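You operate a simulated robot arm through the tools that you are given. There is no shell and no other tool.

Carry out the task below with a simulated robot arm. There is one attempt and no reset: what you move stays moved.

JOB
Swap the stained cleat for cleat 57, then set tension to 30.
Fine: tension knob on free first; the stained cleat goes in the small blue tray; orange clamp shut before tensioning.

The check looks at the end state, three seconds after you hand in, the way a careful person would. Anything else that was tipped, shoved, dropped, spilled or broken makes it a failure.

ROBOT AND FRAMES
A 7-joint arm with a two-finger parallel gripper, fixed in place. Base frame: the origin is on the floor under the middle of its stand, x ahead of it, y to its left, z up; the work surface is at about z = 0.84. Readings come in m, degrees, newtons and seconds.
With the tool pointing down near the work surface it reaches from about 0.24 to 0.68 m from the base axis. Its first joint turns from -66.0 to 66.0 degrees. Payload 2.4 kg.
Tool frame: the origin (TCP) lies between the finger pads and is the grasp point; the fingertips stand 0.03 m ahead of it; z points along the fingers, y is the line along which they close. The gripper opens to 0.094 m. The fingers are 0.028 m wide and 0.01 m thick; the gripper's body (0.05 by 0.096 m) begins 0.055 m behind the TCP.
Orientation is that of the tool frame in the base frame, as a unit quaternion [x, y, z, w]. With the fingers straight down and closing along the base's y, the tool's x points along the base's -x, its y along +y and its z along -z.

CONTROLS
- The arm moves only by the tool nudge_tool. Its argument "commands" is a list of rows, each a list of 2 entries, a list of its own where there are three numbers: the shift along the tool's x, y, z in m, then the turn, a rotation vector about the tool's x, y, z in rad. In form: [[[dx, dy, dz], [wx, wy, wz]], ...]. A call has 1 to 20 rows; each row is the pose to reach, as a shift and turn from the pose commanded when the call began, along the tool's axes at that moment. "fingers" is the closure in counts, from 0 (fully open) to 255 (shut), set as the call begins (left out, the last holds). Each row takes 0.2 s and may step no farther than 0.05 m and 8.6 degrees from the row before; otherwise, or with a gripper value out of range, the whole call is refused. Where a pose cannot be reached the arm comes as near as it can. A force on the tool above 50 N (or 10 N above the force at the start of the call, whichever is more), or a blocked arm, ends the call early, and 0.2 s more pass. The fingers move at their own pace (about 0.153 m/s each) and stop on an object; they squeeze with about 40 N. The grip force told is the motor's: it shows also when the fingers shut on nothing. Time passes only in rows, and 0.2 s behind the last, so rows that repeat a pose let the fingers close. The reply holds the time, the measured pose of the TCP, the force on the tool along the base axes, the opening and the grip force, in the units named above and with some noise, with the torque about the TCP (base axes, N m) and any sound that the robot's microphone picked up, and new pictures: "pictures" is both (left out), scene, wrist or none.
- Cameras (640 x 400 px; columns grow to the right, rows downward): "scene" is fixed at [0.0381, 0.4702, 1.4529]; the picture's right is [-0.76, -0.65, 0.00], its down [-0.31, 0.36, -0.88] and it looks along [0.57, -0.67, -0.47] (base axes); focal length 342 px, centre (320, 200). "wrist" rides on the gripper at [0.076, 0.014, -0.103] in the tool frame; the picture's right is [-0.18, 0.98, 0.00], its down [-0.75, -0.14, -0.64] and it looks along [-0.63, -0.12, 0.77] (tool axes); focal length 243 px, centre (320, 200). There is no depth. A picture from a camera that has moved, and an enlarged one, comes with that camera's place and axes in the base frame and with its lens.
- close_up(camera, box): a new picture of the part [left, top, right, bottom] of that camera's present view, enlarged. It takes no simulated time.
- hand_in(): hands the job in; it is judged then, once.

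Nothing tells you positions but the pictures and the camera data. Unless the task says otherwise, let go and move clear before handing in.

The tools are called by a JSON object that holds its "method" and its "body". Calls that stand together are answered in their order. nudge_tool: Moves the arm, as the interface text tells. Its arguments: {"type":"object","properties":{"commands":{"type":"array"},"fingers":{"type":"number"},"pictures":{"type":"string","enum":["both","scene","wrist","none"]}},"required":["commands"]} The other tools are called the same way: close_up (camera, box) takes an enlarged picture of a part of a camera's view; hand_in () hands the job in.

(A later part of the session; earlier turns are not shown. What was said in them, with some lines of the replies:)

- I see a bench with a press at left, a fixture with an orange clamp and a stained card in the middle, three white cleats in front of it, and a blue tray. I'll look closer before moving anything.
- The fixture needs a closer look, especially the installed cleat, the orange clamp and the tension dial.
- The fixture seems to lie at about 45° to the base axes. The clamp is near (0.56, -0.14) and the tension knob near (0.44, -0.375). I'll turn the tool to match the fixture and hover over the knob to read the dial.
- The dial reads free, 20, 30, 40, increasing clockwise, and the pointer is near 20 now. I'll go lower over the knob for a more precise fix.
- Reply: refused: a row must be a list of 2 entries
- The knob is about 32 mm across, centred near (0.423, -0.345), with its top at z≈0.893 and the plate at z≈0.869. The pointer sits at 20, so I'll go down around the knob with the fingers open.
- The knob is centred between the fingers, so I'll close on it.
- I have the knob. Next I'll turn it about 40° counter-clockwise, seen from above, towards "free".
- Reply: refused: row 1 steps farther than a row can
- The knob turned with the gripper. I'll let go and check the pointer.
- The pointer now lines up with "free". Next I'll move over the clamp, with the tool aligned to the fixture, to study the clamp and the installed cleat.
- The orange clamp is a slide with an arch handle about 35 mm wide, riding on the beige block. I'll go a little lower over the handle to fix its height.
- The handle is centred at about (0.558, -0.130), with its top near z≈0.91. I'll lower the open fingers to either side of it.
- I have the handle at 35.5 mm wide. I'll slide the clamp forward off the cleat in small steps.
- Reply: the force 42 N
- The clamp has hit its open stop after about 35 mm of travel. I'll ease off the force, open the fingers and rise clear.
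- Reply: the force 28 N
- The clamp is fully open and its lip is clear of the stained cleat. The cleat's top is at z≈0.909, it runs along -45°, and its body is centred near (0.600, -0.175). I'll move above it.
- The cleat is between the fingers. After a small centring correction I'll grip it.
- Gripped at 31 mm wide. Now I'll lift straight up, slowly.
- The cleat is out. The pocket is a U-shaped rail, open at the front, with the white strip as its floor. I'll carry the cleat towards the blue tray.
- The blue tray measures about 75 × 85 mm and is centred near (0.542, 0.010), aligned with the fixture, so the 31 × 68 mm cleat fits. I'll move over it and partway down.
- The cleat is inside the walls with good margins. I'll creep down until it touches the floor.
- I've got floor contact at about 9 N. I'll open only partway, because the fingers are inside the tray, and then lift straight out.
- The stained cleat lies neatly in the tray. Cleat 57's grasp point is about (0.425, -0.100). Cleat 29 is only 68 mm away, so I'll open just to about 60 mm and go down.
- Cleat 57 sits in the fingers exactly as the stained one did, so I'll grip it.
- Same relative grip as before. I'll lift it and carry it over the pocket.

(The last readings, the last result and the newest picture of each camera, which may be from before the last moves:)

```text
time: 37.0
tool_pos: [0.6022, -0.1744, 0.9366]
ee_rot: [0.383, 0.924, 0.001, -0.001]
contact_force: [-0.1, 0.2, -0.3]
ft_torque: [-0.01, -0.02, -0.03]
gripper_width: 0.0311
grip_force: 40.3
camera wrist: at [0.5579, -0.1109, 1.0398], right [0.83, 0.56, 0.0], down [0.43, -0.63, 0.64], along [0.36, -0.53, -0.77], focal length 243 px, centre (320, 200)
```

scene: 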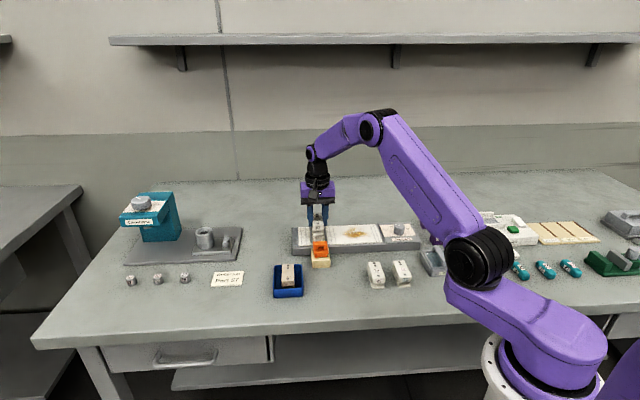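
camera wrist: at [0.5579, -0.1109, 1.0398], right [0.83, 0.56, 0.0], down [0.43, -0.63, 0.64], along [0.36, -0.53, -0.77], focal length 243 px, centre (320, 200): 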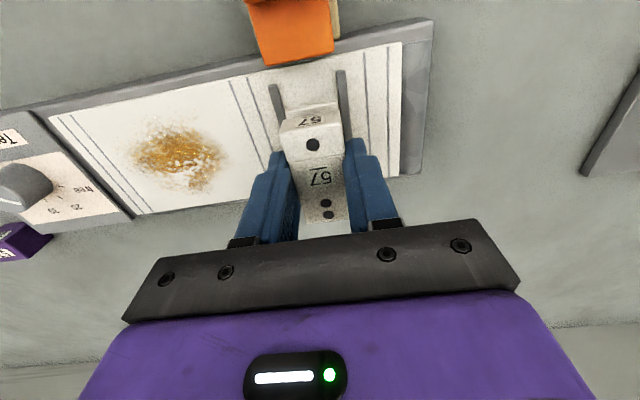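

{"method": "close_up", "body": {"camera": "wrist", "box": [230, 40, 400, 240]}}

{"method": "close_up", "body": {"camera": "scene", "box": [285, 200, 355, 275]}}

```text
2.00 times, centred on (315, 140) of wrist
camera zoom: at [0.5579, -0.1109, 1.0398], right [0.83, 0.56, 0.0], down [0.43, -0.63, 0.64], along [0.36, -0.53, -0.77], focal length 485 px, centre (330, 320)
```

zoom: 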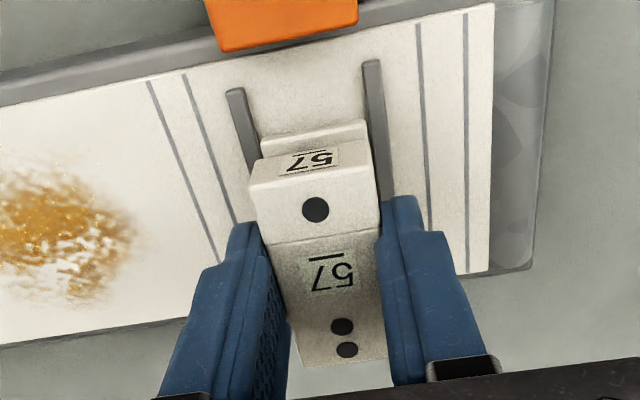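

```text
5.33 times, centred on (320, 238) of scene
camera zoom: at [0.0381, 0.4702, 1.4529], right [-0.76, -0.65, 0.0], down [-0.31, 0.36, -0.88], along [0.57, -0.67, -0.47], focal length 1825 px, centre (320, 0)
```

zoom: 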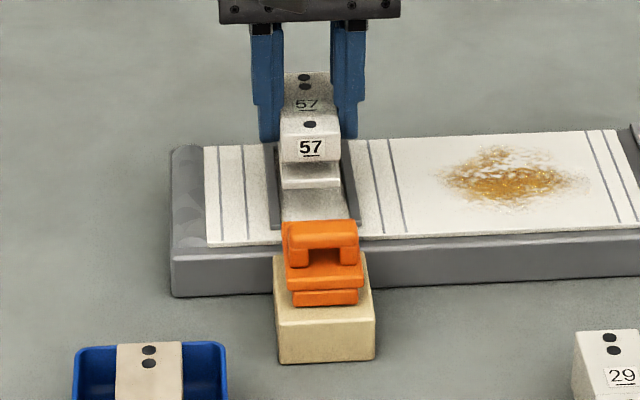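

It's centred over the pocket to within about 1 mm, with roughly ±3 mm of clearance. Now I'll lower it in.

{"method": "nudge_tool", "body": {"commands": [[[0, -0.0008, 0.005], [0, 0, 0]], [[0, -0.0008, 0.01], [0, 0, 0]], [[0, -0.0008, 0.014], [0, 0, 0]], [[0, -0.0008, 0.016], [0, 0, 0]]], "pictures": "none"}}

```text
time: 38.0
tool_pos: [0.6011, -0.1757, 0.92]
ee_rot: [0.384, 0.923, 0.0, 0.0]
contact_force: [0.1, -0.4, -0.8]
ft_torque: [-0.02, 0.03, -0.02]
gripper_width: 0.0311
grip_force: 40.2
```

{"method": "nudge_tool", "body": {"commands": [[[0, 0, 0.001], [0, 0, 0]], [[0, 0, 0.002], [0, 0, 0]], [[0, 0, 0.003], [0, 0, 0]]], "pictures": "both"}}

```text
time: 38.8
tool_pos: [0.6032, -0.1766, 0.9181]
ee_rot: [0.383, 0.924, 0.0, 0.002]
contact_force: [-4.7, 2.2, 19.0]
ft_torque: [0.16, 0.34, 0.0]
gripper_width: 0.0307
grip_force: 39.6
camera wrist: at [0.5579, -0.1114, 1.0204], right [0.83, 0.56, 0.0], down [0.43, -0.63, 0.64], along [0.36, -0.53, -0.76], focal length 243 px, centre (320, 200)
```

scene: 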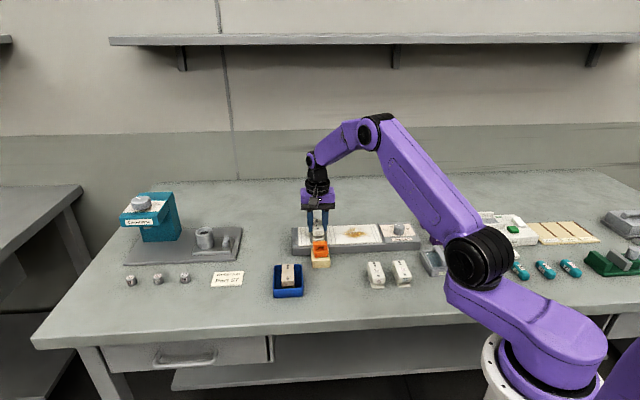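
wrist: 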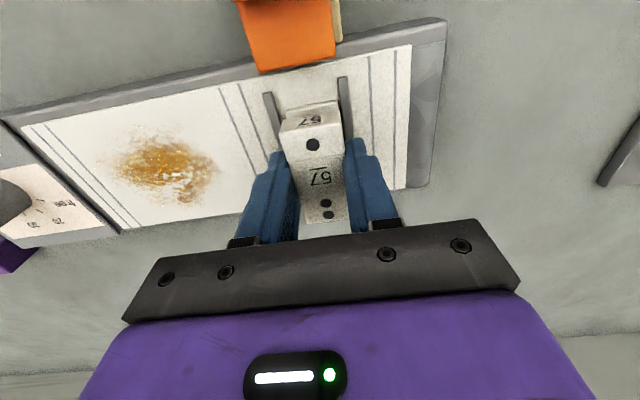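

{"method": "close_up", "body": {"camera": "wrist", "box": [230, 40, 400, 240]}}

{"method": "close_up", "body": {"camera": "scene", "box": [285, 200, 355, 275]}}

```text
2.00 times, centred on (315, 140) of wrist
camera zoom: at [0.5579, -0.1114, 1.0204], right [0.83, 0.56, 0.0], down [0.43, -0.63, 0.64], along [0.36, -0.53, -0.76], focal length 485 px, centre (330, 320)
```

zoom: 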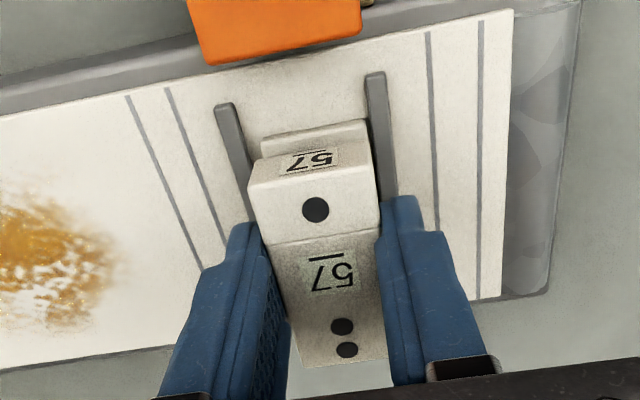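

```text
5.33 times, centred on (320, 238) of scene
camera zoom: at [0.0376, 0.4704, 1.4529], right [-0.76, -0.65, 0.0], down [-0.31, 0.36, -0.88], along [0.57, -0.67, -0.47], focal length 1825 px, centre (320, 0)
```

zoom: 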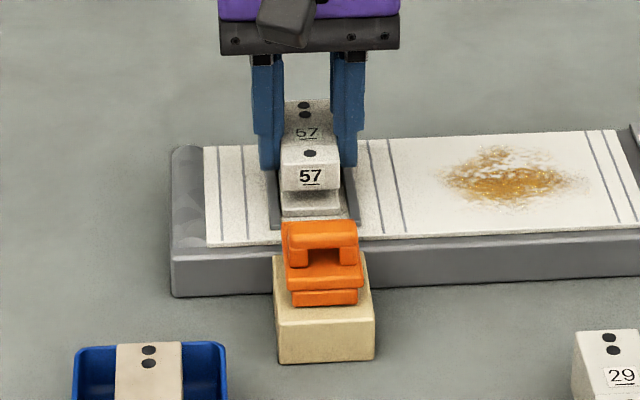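

It's seated at the same height and place as the original. I'll release and rise straight up.

{"method": "nudge_tool", "body": {"commands": [[[0, 0, -0.002], [0, 0, 0]], [[0, 0, -0.002], [0, 0, 0]], [[0, 0, -0.002], [0, 0, 0]], [[0, 0, -0.002], [0, 0, 0]]], "fingers": 60, "pictures": "none"}}

{"method": "nudge_tool", "body": {"commands": [[[0, 0, -0.03], [0, 0, 0]], [[0, 0, -0.06], [0, 0, 0]], [[0, 0, -0.09], [0, 0, 0]], [[0.03, 0, -0.09], [0, 0, 0]], [[0.06, 0, -0.09], [0, 0, 0]], [[0.075, 0, -0.09], [0, 0, 0]], [[0.075, 0, -0.09], [0, 0, 0]]], "fingers": 60, "pictures": "both"}}

```text
time: 39.8
tool_pos: [0.6026, -0.1757, 0.9179]
ee_rot: [0.384, 0.923, 0.0, 0.0]
contact_force: [0.4, -0.1, 0.2]
ft_torque: [0.0, 0.02, -0.01]
gripper_width: 0.0721
grip_force: 0.0
```

```text
time: 41.4
tool_pos: [0.5493, -0.1245, 1.0095]
ee_rot: [0.383, 0.924, -0.001, 0.0]
contact_force: [0.2, 0.3, 1.0]
ft_torque: [-0.03, 0.02, 0.0]
gripper_width: 0.0717
grip_force: 0.1
camera wrist: at [0.5051, -0.0601, 1.1122], right [0.83, 0.56, 0.0], down [0.43, -0.63, 0.64], along [0.36, -0.53, -0.77], focal length 243 px, centre (320, 200)
```

scene: 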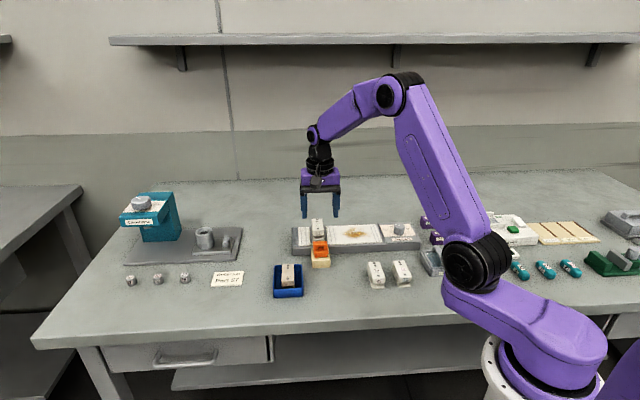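
wrist: 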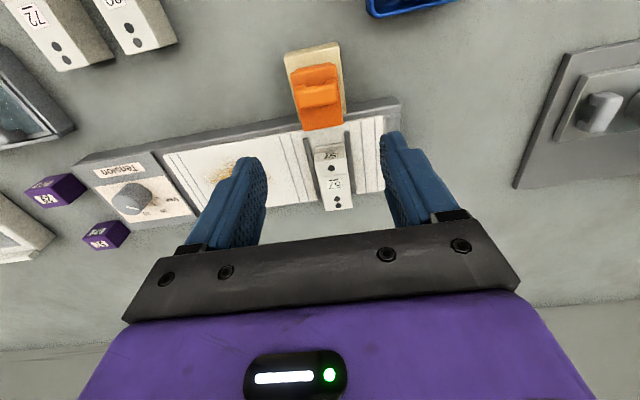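

{"method": "close_up", "body": {"camera": "wrist", "box": [260, 30, 400, 220]}}

{"method": "close_up", "body": {"camera": "scene", "box": [285, 200, 355, 275]}}

```text
2.11 times, centred on (330, 125) of wrist
camera zoom: at [0.5051, -0.0601, 1.1122], right [0.83, 0.56, 0.0], down [0.43, -0.63, 0.64], along [0.36, -0.53, -0.77], focal length 511 px, centre (299, 358)
```

zoom: 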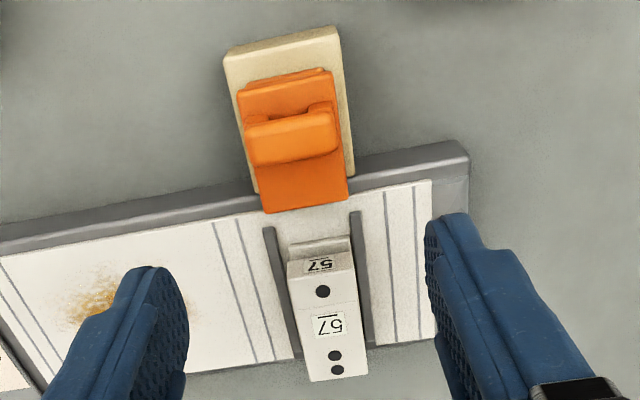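

```text
5.33 times, centred on (320, 238) of scene
camera zoom: at [0.0381, 0.4702, 1.4529], right [-0.76, -0.65, 0.0], down [-0.31, 0.36, -0.88], along [0.57, -0.67, -0.47], focal length 1825 px, centre (320, 0)
```

zoom: 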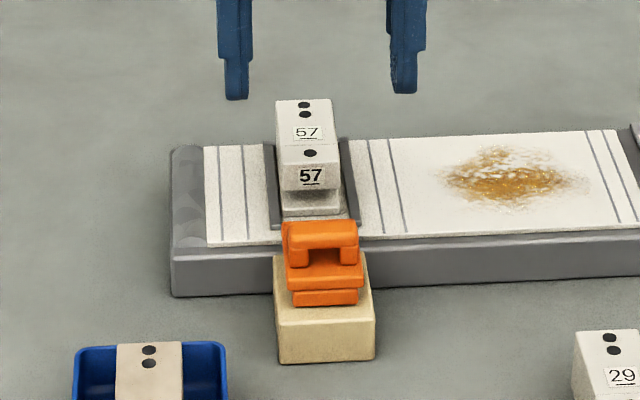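

Cleat 57 sits properly between the rails. The open clamp handle is near (0.535, -0.110), and I'll go down around it.

{"method": "nudge_tool", "body": {"commands": [[[0.0204, 0, 0], [0, 0, 0]], [[0.0204, 0, 0.03], [0, 0, 0]], [[0.0204, 0, 0.06], [0, 0, 0]], [[0.0204, 0, 0.075], [0, 0, 0]], [[0.0204, 0, 0.083], [0, 0, 0]], [[0.0204, 0, 0.083], [0, 0, 0]]], "fingers": 60, "pictures": "both"}}

```text
time: 42.8
tool_pos: [0.5356, -0.1079, 0.9269]
ee_rot: [0.383, 0.924, 0.0, 0.0]
contact_force: [-0.5, 0.1, 0.3]
ft_torque: [0.06, 0.01, 0.03]
gripper_width: 0.0719
grip_force: 0.1
camera wrist: at [0.4916, -0.0433, 1.0293], right [0.83, 0.56, 0.0], down [0.43, -0.63, 0.64], along [0.36, -0.53, -0.77], focal length 243 px, centre (320, 200)
```

scene: 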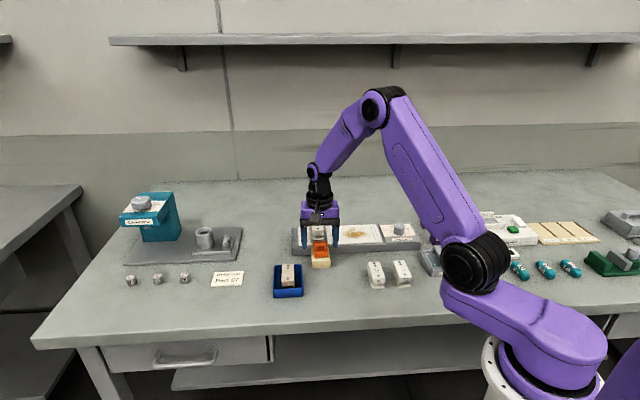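
wrist: 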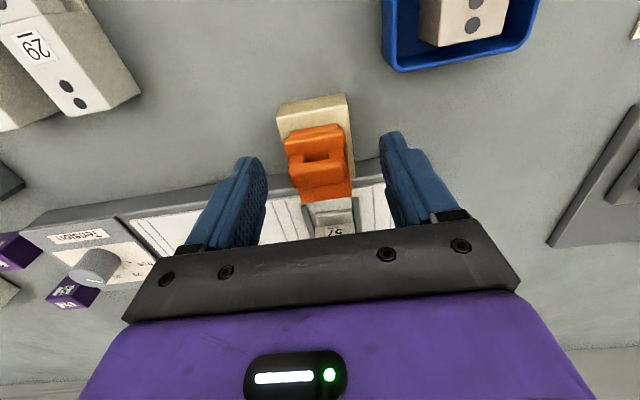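

{"method": "nudge_tool", "body": {"commands": [[[0, -0.0012, 0], [0, 0, 0]], [[0, -0.0012, 0], [0, 0, 0]], [[0, -0.0012, 0], [0, 0, 0]]], "fingers": 255, "pictures": "wrist"}}

```text
time: 43.6
tool_pos: [0.5354, -0.1106, 0.9269]
ee_rot: [0.384, 0.923, -0.001, -0.002]
contact_force: [-8.2, -7.0, 5.6]
ft_torque: [0.0, 0.51, -0.1]
gripper_width: 0.0354
grip_force: 45.3
camera wrist: at [0.4904, -0.0454, 1.0292], right [0.83, 0.56, 0.0], down [0.43, -0.63, 0.64], along [0.36, -0.53, -0.77], focal length 243 px, centre (320, 200)
```

wrist: 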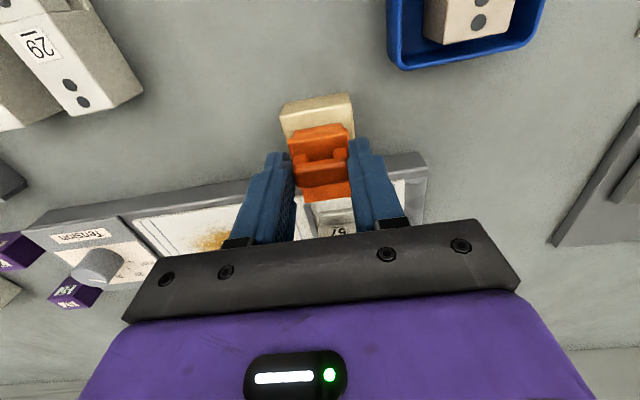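

Gripped. I'll push the clamp shut gently.

{"method": "nudge_tool", "body": {"commands": [[[-0.005, 0, 0], [0, 0, 0]], [[-0.01, 0, 0], [0, 0, 0]], [[-0.015, 0, 0], [0, 0, 0]], [[-0.02, 0, 0], [0, 0, 0]], [[-0.025, 0, 0], [0, 0, 0]]], "pictures": "both"}}

```text
time: 44.8
tool_pos: [0.5534, -0.1277, 0.9266]
ee_rot: [0.384, 0.923, 0.0, 0.0]
contact_force: [-12.7, -12.8, -0.4]
ft_torque: [-0.46, 0.13, -0.24]
gripper_width: 0.0356
grip_force: 44.5
camera wrist: at [0.5081, -0.0634, 1.0291], right [0.83, 0.56, 0.0], down [0.43, -0.63, 0.64], along [0.36, -0.53, -0.77], focal length 243 px, centre (320, 200)
```

scene: 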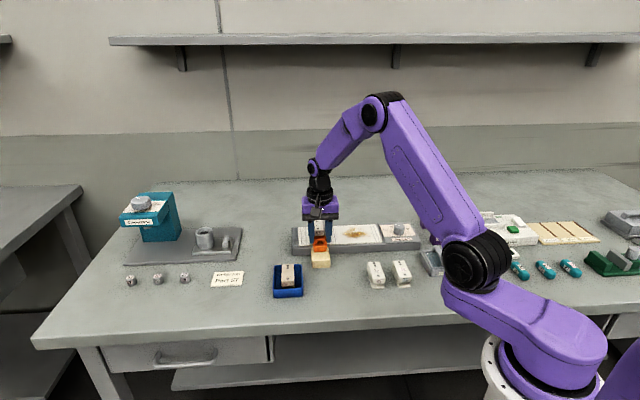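
wrist: 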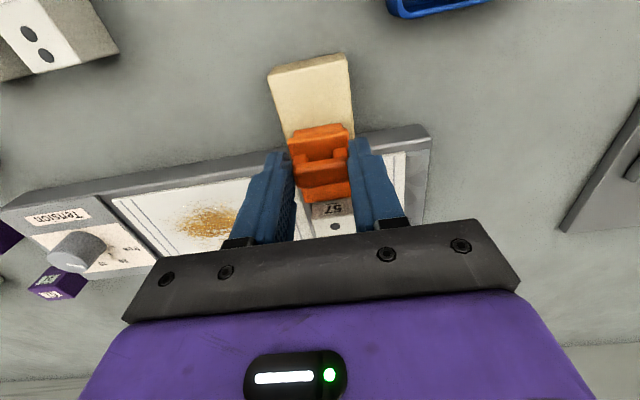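

{"method": "nudge_tool", "body": {"commands": [[[-0.0015, -0.001, 0], [0, 0, 0]], [[-0.003, -0.001, 0], [0, 0, 0]], [[-0.0045, -0.001, 0], [0, 0, 0]], [[-0.006, -0.001, 0], [0, 0, 0]]], "pictures": "both"}}

```text
time: 45.8
tool_pos: [0.5562, -0.1312, 0.9261]
ee_rot: [0.382, 0.924, 0.0, -0.002]
contact_force: [-16.5, -2.1, -3.8]
ft_torque: [-0.72, -0.31, -0.14]
gripper_width: 0.0357
grip_force: 45.1
camera wrist: at [0.5116, -0.0669, 1.0293], right [0.83, 0.56, 0.0], down [0.43, -0.63, 0.64], along [0.36, -0.53, -0.77], focal length 243 px, centre (320, 200)
```

scene: 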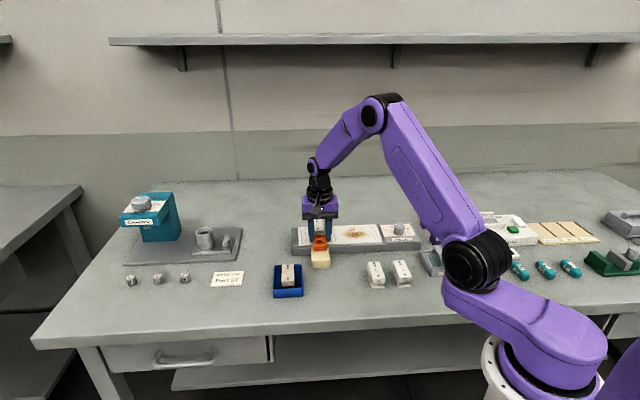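
wrist: 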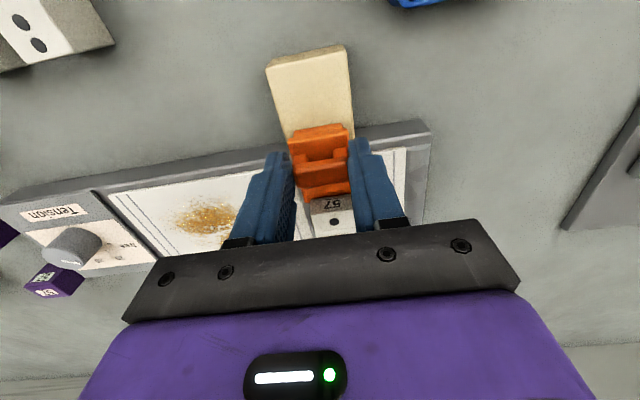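

{"method": "close_up", "body": {"camera": "wrist", "box": [260, 100, 380, 240]}}

{"method": "nudge_tool", "body": {"commands": [[[-0.001, -0.0003, 0], [0, 0, 0]], [[-0.002, -0.0003, 0], [0, 0, 0]], [[-0.003, -0.0003, 0], [0, 0, 0]]], "pictures": "wrist"}}

```text
2.86 times, centred on (320, 170) of wrist
camera zoom: at [0.5116, -0.0669, 1.0293], right [0.83, 0.56, 0.0], down [0.43, -0.63, 0.64], along [0.36, -0.53, -0.77], focal length 693 px, centre (320, 286)
```

zoom: 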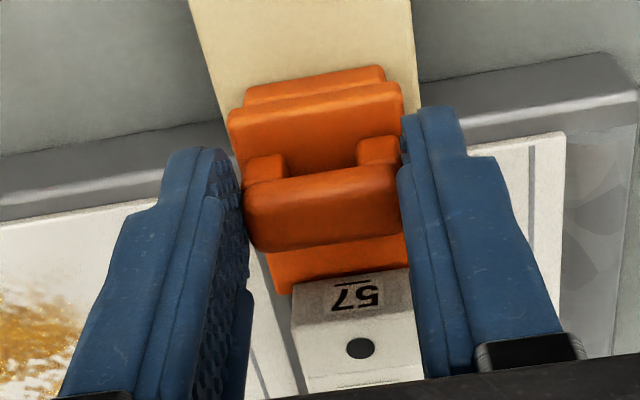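

```text
time: 46.6
tool_pos: [0.5565, -0.1314, 0.9267]
ee_rot: [0.382, 0.924, 0.0, -0.004]
contact_force: [-26.8, 9.4, 11.7]
ft_torque: [-0.21, -0.01, -0.07]
gripper_width: 0.0355
grip_force: 45.4
camera wrist: at [0.5125, -0.0675, 1.0297], right [0.83, 0.56, -0.01], down [0.44, -0.63, 0.64], along [0.36, -0.53, -0.77], focal length 243 px, centre (320, 200)
```

wrist: 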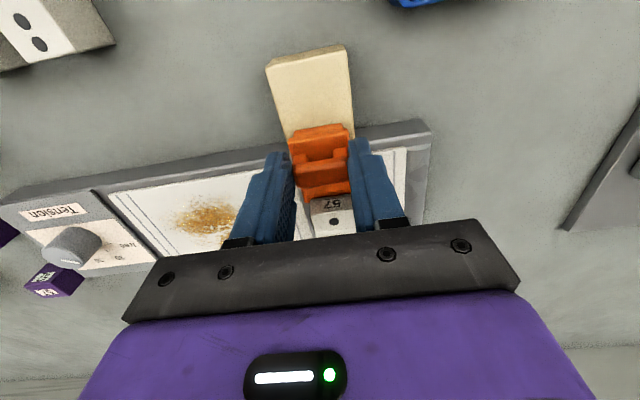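

The clamp is at its shut stop: the pose matches the original and about 25 N pushes back. I'll ease off, release, rise and check.

{"method": "nudge_tool", "body": {"commands": [[[0.0025, 0, 0], [0, 0, 0]], [[0.0025, 0, 0], [0, 0, 0]]], "pictures": "none"}}

{"method": "nudge_tool", "body": {"commands": [[[0, 0, 0], [0, 0, 0]], [[0, 0, 0], [0, 0, 0]], [[0, 0, -0.04], [0, 0, 0]], [[0, 0, -0.085], [0, 0, 0]], [[0, 0, -0.085], [0, 0, 0]]], "fingers": 40, "pictures": "both"}}

```text
time: 47.2
tool_pos: [0.5564, -0.1301, 0.9276]
ee_rot: [0.383, 0.924, -0.001, -0.002]
contact_force: [-11.3, 6.7, 2.4]
ft_torque: [0.9, 1.03, 0.05]
gripper_width: 0.0355
grip_force: 45.0
```

```text
time: 48.4
tool_pos: [0.558, -0.1349, 1.0134]
ee_rot: [0.383, 0.924, 0.0, 0.0]
contact_force: [0.0, 0.4, 0.0]
ft_torque: [0.02, -0.02, 0.02]
gripper_width: 0.079
grip_force: 0.1
camera wrist: at [0.5136, -0.0703, 1.115], right [0.83, 0.56, 0.0], down [0.43, -0.63, 0.64], along [0.36, -0.53, -0.77], focal length 243 px, centre (320, 200)
```

scene: 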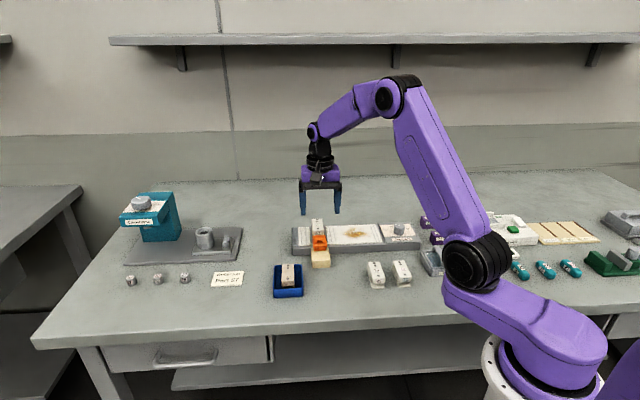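
wrist: 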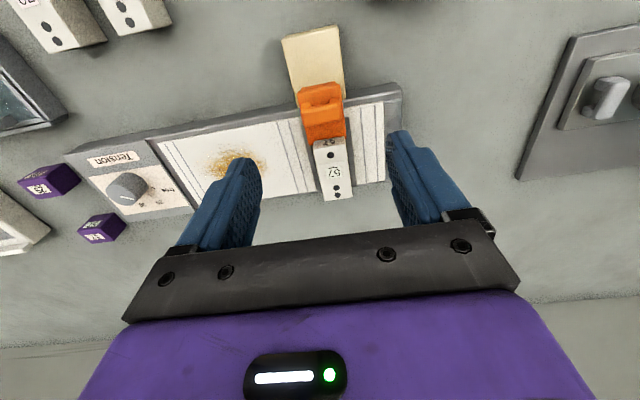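

{"method": "close_up", "body": {"camera": "wrist", "box": [260, 20, 400, 210]}}

{"method": "close_up", "body": {"camera": "scene", "box": [288, 210, 352, 274]}}

```text
2.11 times, centred on (330, 115) of wrist
camera zoom: at [0.5136, -0.0703, 1.115], right [0.83, 0.56, 0.0], down [0.43, -0.63, 0.64], along [0.36, -0.53, -0.77], focal length 511 px, centre (299, 379)
```

zoom: 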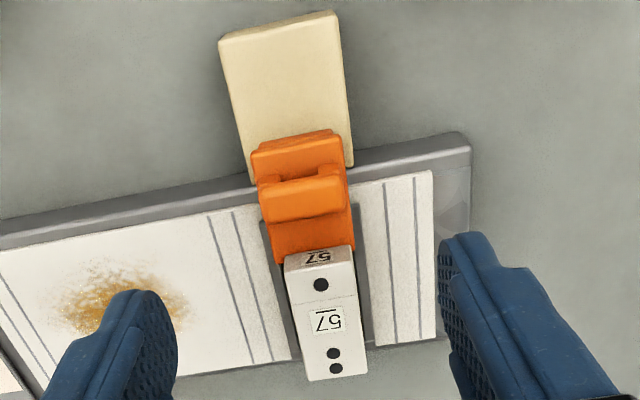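

```text
6.25 times, centred on (320, 242) of scene
camera zoom: at [0.0381, 0.4702, 1.4529], right [-0.76, -0.65, 0.0], down [-0.31, 0.36, -0.88], along [0.57, -0.67, -0.47], focal length 2138 px, centre (320, -62)
```

zoom: 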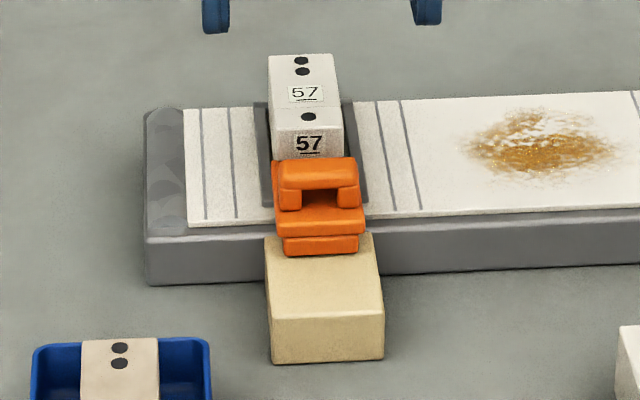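

The clamp is shut just as it was at the start, with 57 held. Now the tension: I'll go to the knob and look straight down at the dial first, to read the angles without parallax.

{"method": "nudge_tool", "body": {"commands": [[[-0.0129, -0.0253, 0.0], [0, 0, -0.0873]], [[-0.0257, -0.0506, 0.0], [0, 0, -0.1745]], [[-0.0386, -0.0759, 0.005], [0, 0, -0.2618]], [[-0.0515, -0.1013, 0.01], [0, 0, -0.3491]], [[-0.0643, -0.1266, 0.015], [0, 0, -0.4363]], [[-0.0772, -0.1519, 0.02], [0, 0, -0.5236]], [[-0.09, -0.1772, 0.025], [0, 0, -0.6109]], [[-0.1029, -0.2025, 0.028], [0, 0, -0.6981]], [[-0.1029, -0.2025, 0.028], [0, 0, -0.6981]]], "fingers": 0, "pictures": "both"}}

```text
time: 50.4
tool_pos: [0.486, -0.351, 0.9834]
ee_rot: [0.043, 0.999, 0.0, 0.0]
contact_force: [-0.7, -0.4, 0.6]
ft_torque: [-0.01, -0.04, 0.02]
gripper_width: 0.094
grip_force: 0.0
camera wrist: at [0.4096, -0.3291, 1.0867], right [0.27, 0.96, 0.0], down [0.74, -0.21, 0.64], along [0.62, -0.17, -0.77], focal length 243 px, centre (320, 200)
```

scene: 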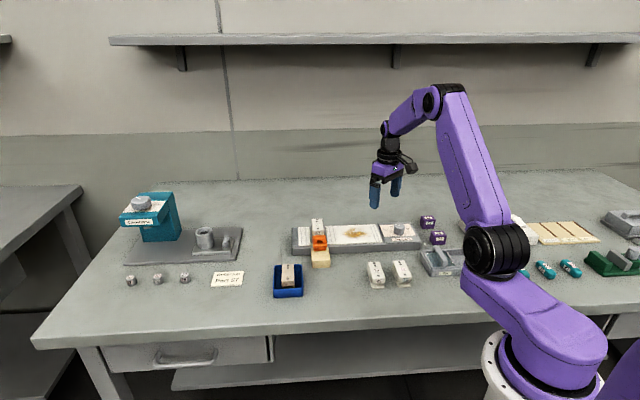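
wrist: 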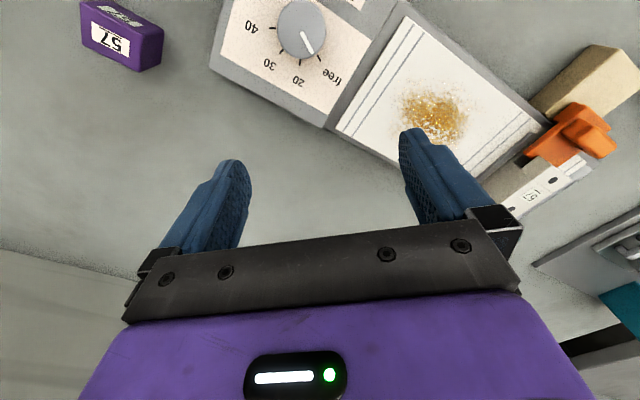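

{"method": "close_up", "body": {"camera": "wrist", "box": [220, 0, 380, 100]}}

```text
4.00 times, centred on (300, 50) of wrist
camera zoom: at [0.4096, -0.3291, 1.0867], right [0.27, 0.96, 0.0], down [0.74, -0.21, 0.64], along [0.62, -0.17, -0.77], focal length 970 px, centre (400, 800)
```

zoom: 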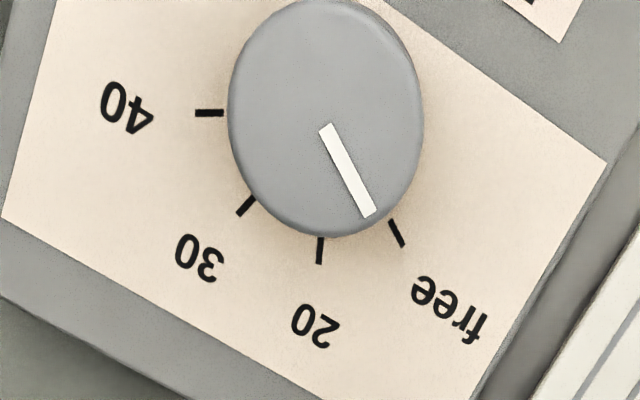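

All the ticks are visible now: spacing is exactly 40°, the pointer is on "free" (14.6° against 14.9°), and 30 is 80° clockwise. The knob is at (0.4225, -0.3453). I'll go down around it.

{"method": "nudge_tool", "body": {"commands": [[[0.032, 0.0001, 0], [0, 0, 0]], [[0.0638, 0.0002, 0], [0, 0, 0]], [[0.0638, 0.0002, 0.04], [0, 0, 0]], [[0.0638, 0.0002, 0.065], [0, 0, 0]], [[0.0638, 0.0002, 0.077], [0, 0, 0]], [[0.0638, 0.0002, 0.077], [0, 0, 0]]], "fingers": 0, "pictures": "wrist"}}

```text
time: 51.8
tool_pos: [0.422, -0.3414, 0.9065]
ee_rot: [0.045, 0.999, 0.0, 0.0]
contact_force: [0.7, 0.4, 0.9]
ft_torque: [0.02, 0.0, -0.01]
gripper_width: 0.0939
grip_force: 0.0
camera wrist: at [0.347, -0.3205, 1.0086], right [0.27, 0.96, 0.0], down [0.74, -0.21, 0.64], along [0.62, -0.17, -0.77], focal length 243 px, centre (320, 200)
```

wrist: 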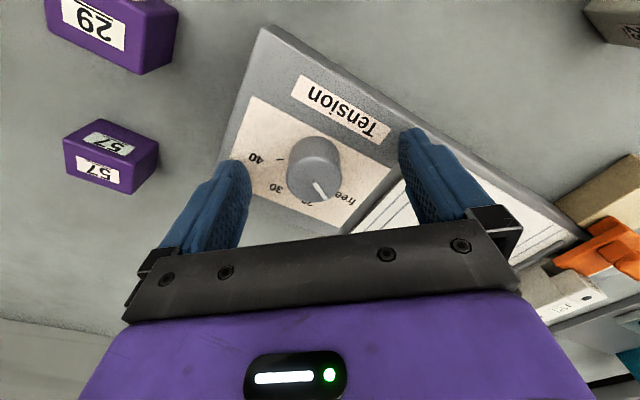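

The knob is about 3.5 mm off to one side. I'll correct that and then close.

{"method": "nudge_tool", "body": {"commands": [[[0, -0.0035, 0], [0, 0, 0]], [[0, -0.0035, 0], [0, 0, 0]]], "fingers": 0, "pictures": "wrist"}}

```text
time: 52.4
tool_pos: [0.421, -0.3459, 0.9063]
ee_rot: [0.045, 0.999, -0.001, 0.0]
contact_force: [-0.2, -0.9, 0.2]
ft_torque: [0.0, -0.03, -0.02]
gripper_width: 0.0941
grip_force: 0.1
camera wrist: at [0.3461, -0.3244, 1.0086], right [0.27, 0.96, 0.0], down [0.74, -0.21, 0.64], along [0.62, -0.17, -0.77], focal length 243 px, centre (320, 200)
```

wrist: 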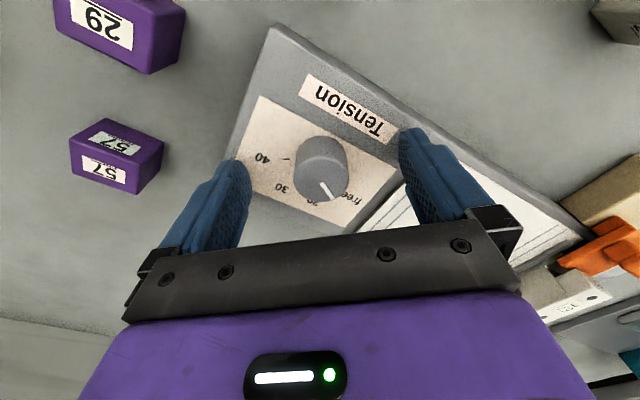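

{"method": "nudge_tool", "body": {"commands": [[[-0.001, 0, 0], [0, 0, 0]], [[-0.001, 0, 0], [0, 0, 0]], [[-0.001, 0, 0], [0, 0, 0]]], "fingers": 255, "pictures": "wrist"}}

```text
time: 53.2
tool_pos: [0.4224, -0.3466, 0.9059]
ee_rot: [0.045, 0.999, 0.0, 0.001]
contact_force: [-2.0, 1.7, 3.2]
ft_torque: [-0.42, 0.09, -0.07]
gripper_width: 0.0315
grip_force: 45.3
camera wrist: at [0.3467, -0.3242, 1.0082], right [0.27, 0.96, 0.0], down [0.74, -0.21, 0.64], along [0.62, -0.17, -0.77], focal length 243 px, centre (320, 200)
```

wrist: 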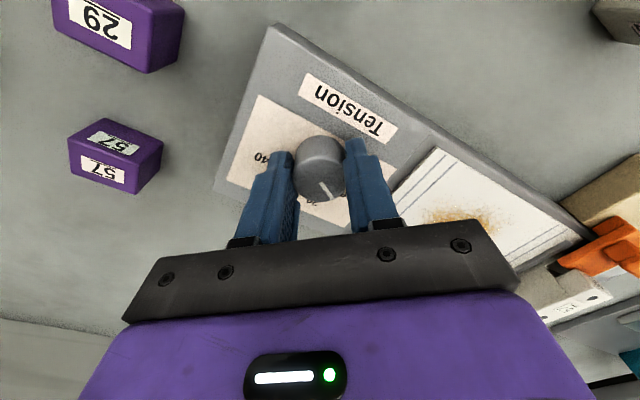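

Gripped. I'll turn the knob 80° clockwise to 30.

{"method": "nudge_tool", "body": {"commands": [[[0, 0, 0], [0, 0, 0.1164]], [[0, 0, 0], [0, 0, 0.2327]], [[0, 0, 0], [0, 0, 0.3491]], [[0, 0, 0], [0, 0, 0.4654]], [[0, 0, 0], [0, 0, 0.5818]], [[0, 0, 0], [0, 0, 0.6981]], [[0, 0, 0], [0, 0, 0.8145]], [[0, 0, 0], [0, 0, 0.9308]], [[0, 0, 0], [0, 0, 1.0472]], [[0, 0, 0], [0, 0, 1.1636]], [[0, 0, 0], [0, 0, 1.2799]], [[0, 0, 0], [0, 0, 1.3963]], [[0, 0, 0], [0, 0, 1.3963]]], "pictures": "both"}}

```text
time: 56.0
tool_pos: [0.4237, -0.3442, 0.9066]
ee_rot: [0.676, 0.737, 0.0, -0.002]
contact_force: [3.1, 23.3, -14.5]
ft_torque: [1.04, -0.63, -0.01]
gripper_width: 0.0314
grip_force: 45.1
camera wrist: at [0.4308, -0.267, 1.0086], right [0.99, -0.1, 0.0], down [-0.07, -0.76, 0.64], along [-0.07, -0.64, -0.77], focal length 243 px, centre (320, 200)
```

scene: 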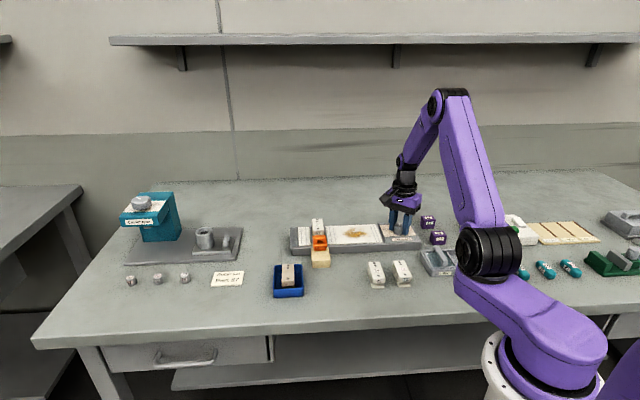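
wrist: 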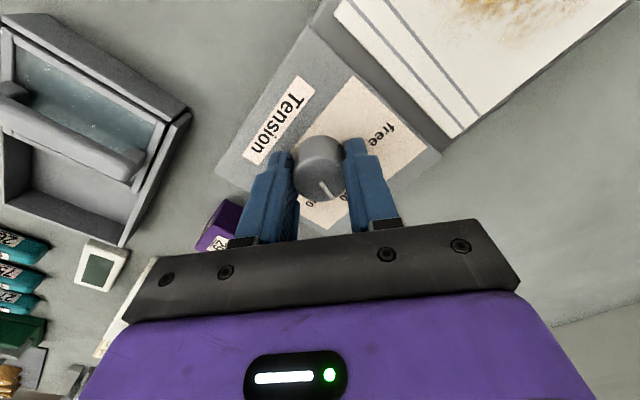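

{"method": "nudge_tool", "body": {"commands": [[[0, 0, 0], [0, 0, 0]], [[0, 0, 0], [0, 0, 0]], [[0, 0, -0.04], [0, 0, 0]], [[0, 0, -0.077], [0, 0, 0]], [[-0.03, 0, -0.077], [0, 0, 0]], [[-0.06, 0, -0.077], [0, 0, 0]], [[-0.06, 0, -0.077], [0, 0, 0]]], "fingers": 0, "pictures": "both"}}

```text
time: 57.6
tool_pos: [0.4309, -0.4058, 0.9855]
ee_rot: [0.676, 0.737, 0.0, 0.0]
contact_force: [-1.2, -0.5, 0.4]
ft_torque: [0.02, 0.01, -0.02]
gripper_width: 0.094
grip_force: 0.1
camera wrist: at [0.438, -0.3267, 1.089], right [1.0, -0.1, 0.0], down [-0.08, -0.76, 0.64], along [-0.06, -0.64, -0.77], focal length 243 px, centre (320, 200)
```

scene: 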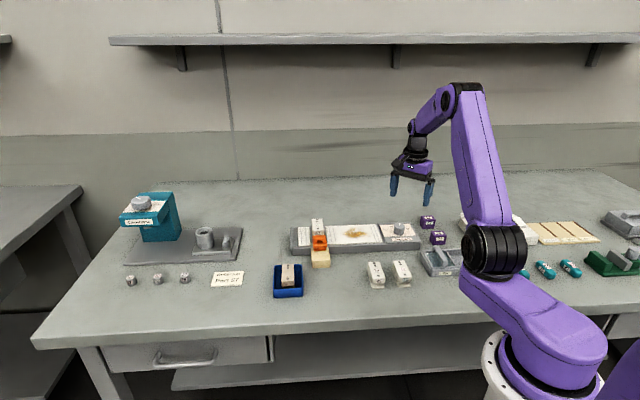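
wrist: 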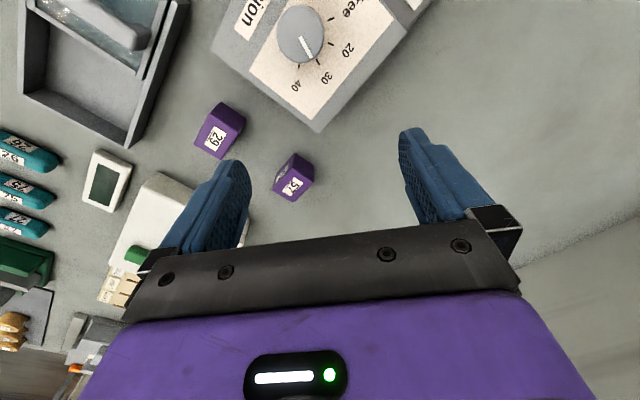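

{"method": "close_up", "body": {"camera": "wrist", "box": [220, 0, 380, 100]}}

{"method": "close_up", "body": {"camera": "scene", "box": [280, 200, 440, 300]}}

{"method": "close_up", "body": {"camera": "scene", "box": [372, 215, 428, 250]}}

```text
4.00 times, centred on (300, 50) of wrist
camera zoom: at [0.438, -0.3267, 1.089], right [1.0, -0.1, 0.0], down [-0.08, -0.76, 0.64], along [-0.06, -0.64, -0.77], focal length 970 px, centre (400, 800)
```

zoom: 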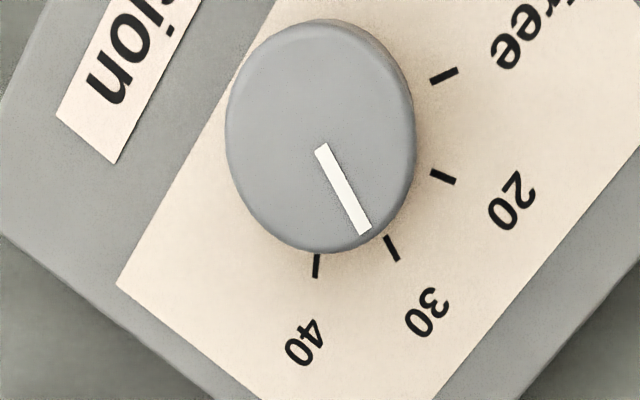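

```text
4.00 times, centred on (360, 250) of scene
camera zoom: at [0.0381, 0.4702, 1.4529], right [-0.76, -0.65, 0.0], down [-0.31, 0.36, -0.88], along [0.57, -0.67, -0.47], focal length 1368 px, centre (160, 0)
```

zoom: 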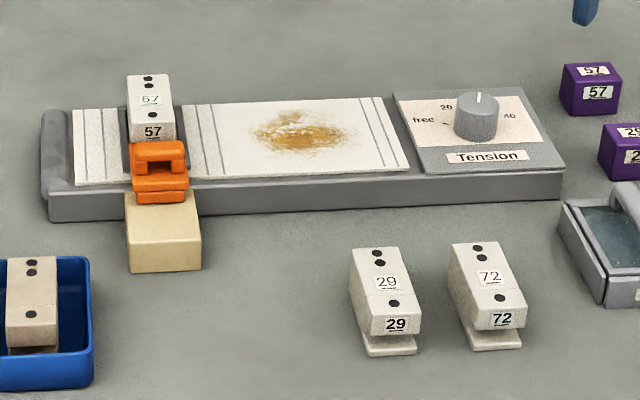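

```text
11.43 times, centred on (400, 232) of scene
camera zoom: at [0.0381, 0.4702, 1.4529], right [-0.76, -0.65, 0.0], down [-0.31, 0.36, -0.88], along [0.57, -0.67, -0.47], focal length 3910 px, centre (-594, -171)
```

zoom: 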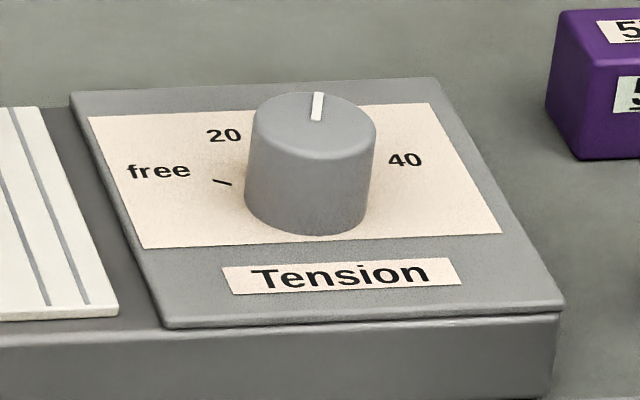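

The pointer is on 30, at 30.2° against the tick's 30.5°. I'll take a last look at the tray, the clamp and the rest before retreating.

{"method": "close_up", "body": {"camera": "scene", "box": [260, 205, 360, 305]}}

{"method": "nudge_tool", "body": {"commands": [[[0, 0, -0.04], [0, 0, 0]], [[0, 0, -0.08], [0, 0, 0]], [[0, 0, -0.1], [0, 0, 0]], [[0, 0, -0.1], [0, 0, 0]]], "pictures": "both"}}

```text
4.00 times, centred on (310, 255) of scene
camera zoom: at [0.0381, 0.4702, 1.4529], right [-0.76, -0.65, 0.0], down [-0.31, 0.36, -0.88], along [0.57, -0.67, -0.47], focal length 1368 px, centre (360, -20)
```

zoom: 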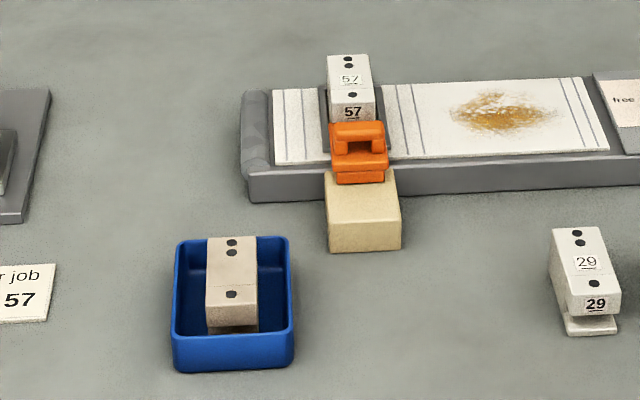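

```text
time: 58.6
tool_pos: [0.4279, -0.4064, 1.0854]
ee_rot: [0.676, 0.737, 0.0, 0.0]
contact_force: [0.4, -1.0, -0.1]
ft_torque: [0.02, -0.02, -0.03]
gripper_width: 0.0937
grip_force: 0.2
camera wrist: at [0.4353, -0.3283, 1.1878], right [1.0, -0.1, 0.0], down [-0.08, -0.76, 0.64], along [-0.06, -0.64, -0.77], focal length 243 px, centre (320, 200)
```

scene: 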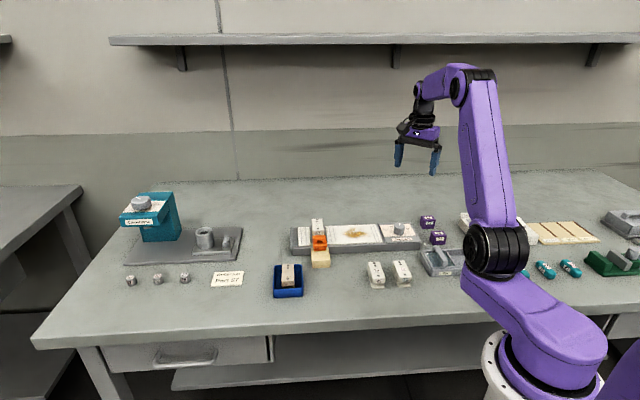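
wrist: 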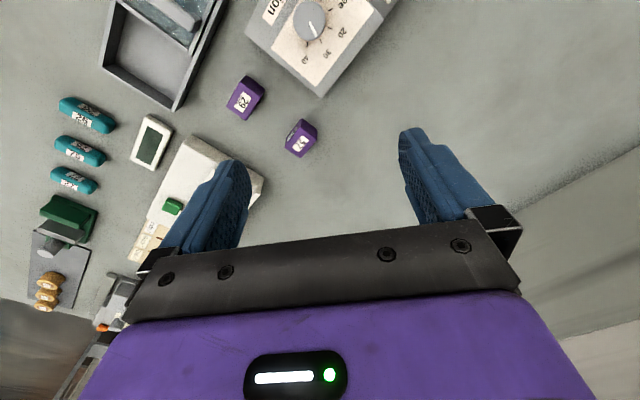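

Everything checks out: cleat 57 is seated under the shut orange clamp and the tension knob is on 30. The stained cleat lies flat in the blue tray, the arm is clear and nothing else was disturbed, so I'm handing in.

{"method": "hand_in", "body": {}}

```text
The job is handed in.
```

The swap is done and handed in; I haven't seen the check's result. Cleat 57 is in the fixture, and the tension knob is on 30, within about half a degree of the mark.

- **Order:** I turned the knob to "free" before touching the clamp, and pushed the orange clamp fully shut before setting the tension.
- **Stained cleat:** it lies flat in the small blue tray.
- **Cleat 57:** it sits between the rails within about 2 mm of where the old one was, facing the same way.
- **Everything else:** in the last pictures the other cleats and the rest of the bench look undisturbed. The arm is raised clear with its fingers open.

I left the brown stain on the white strip beside the cleat, since the job didn't mention it.
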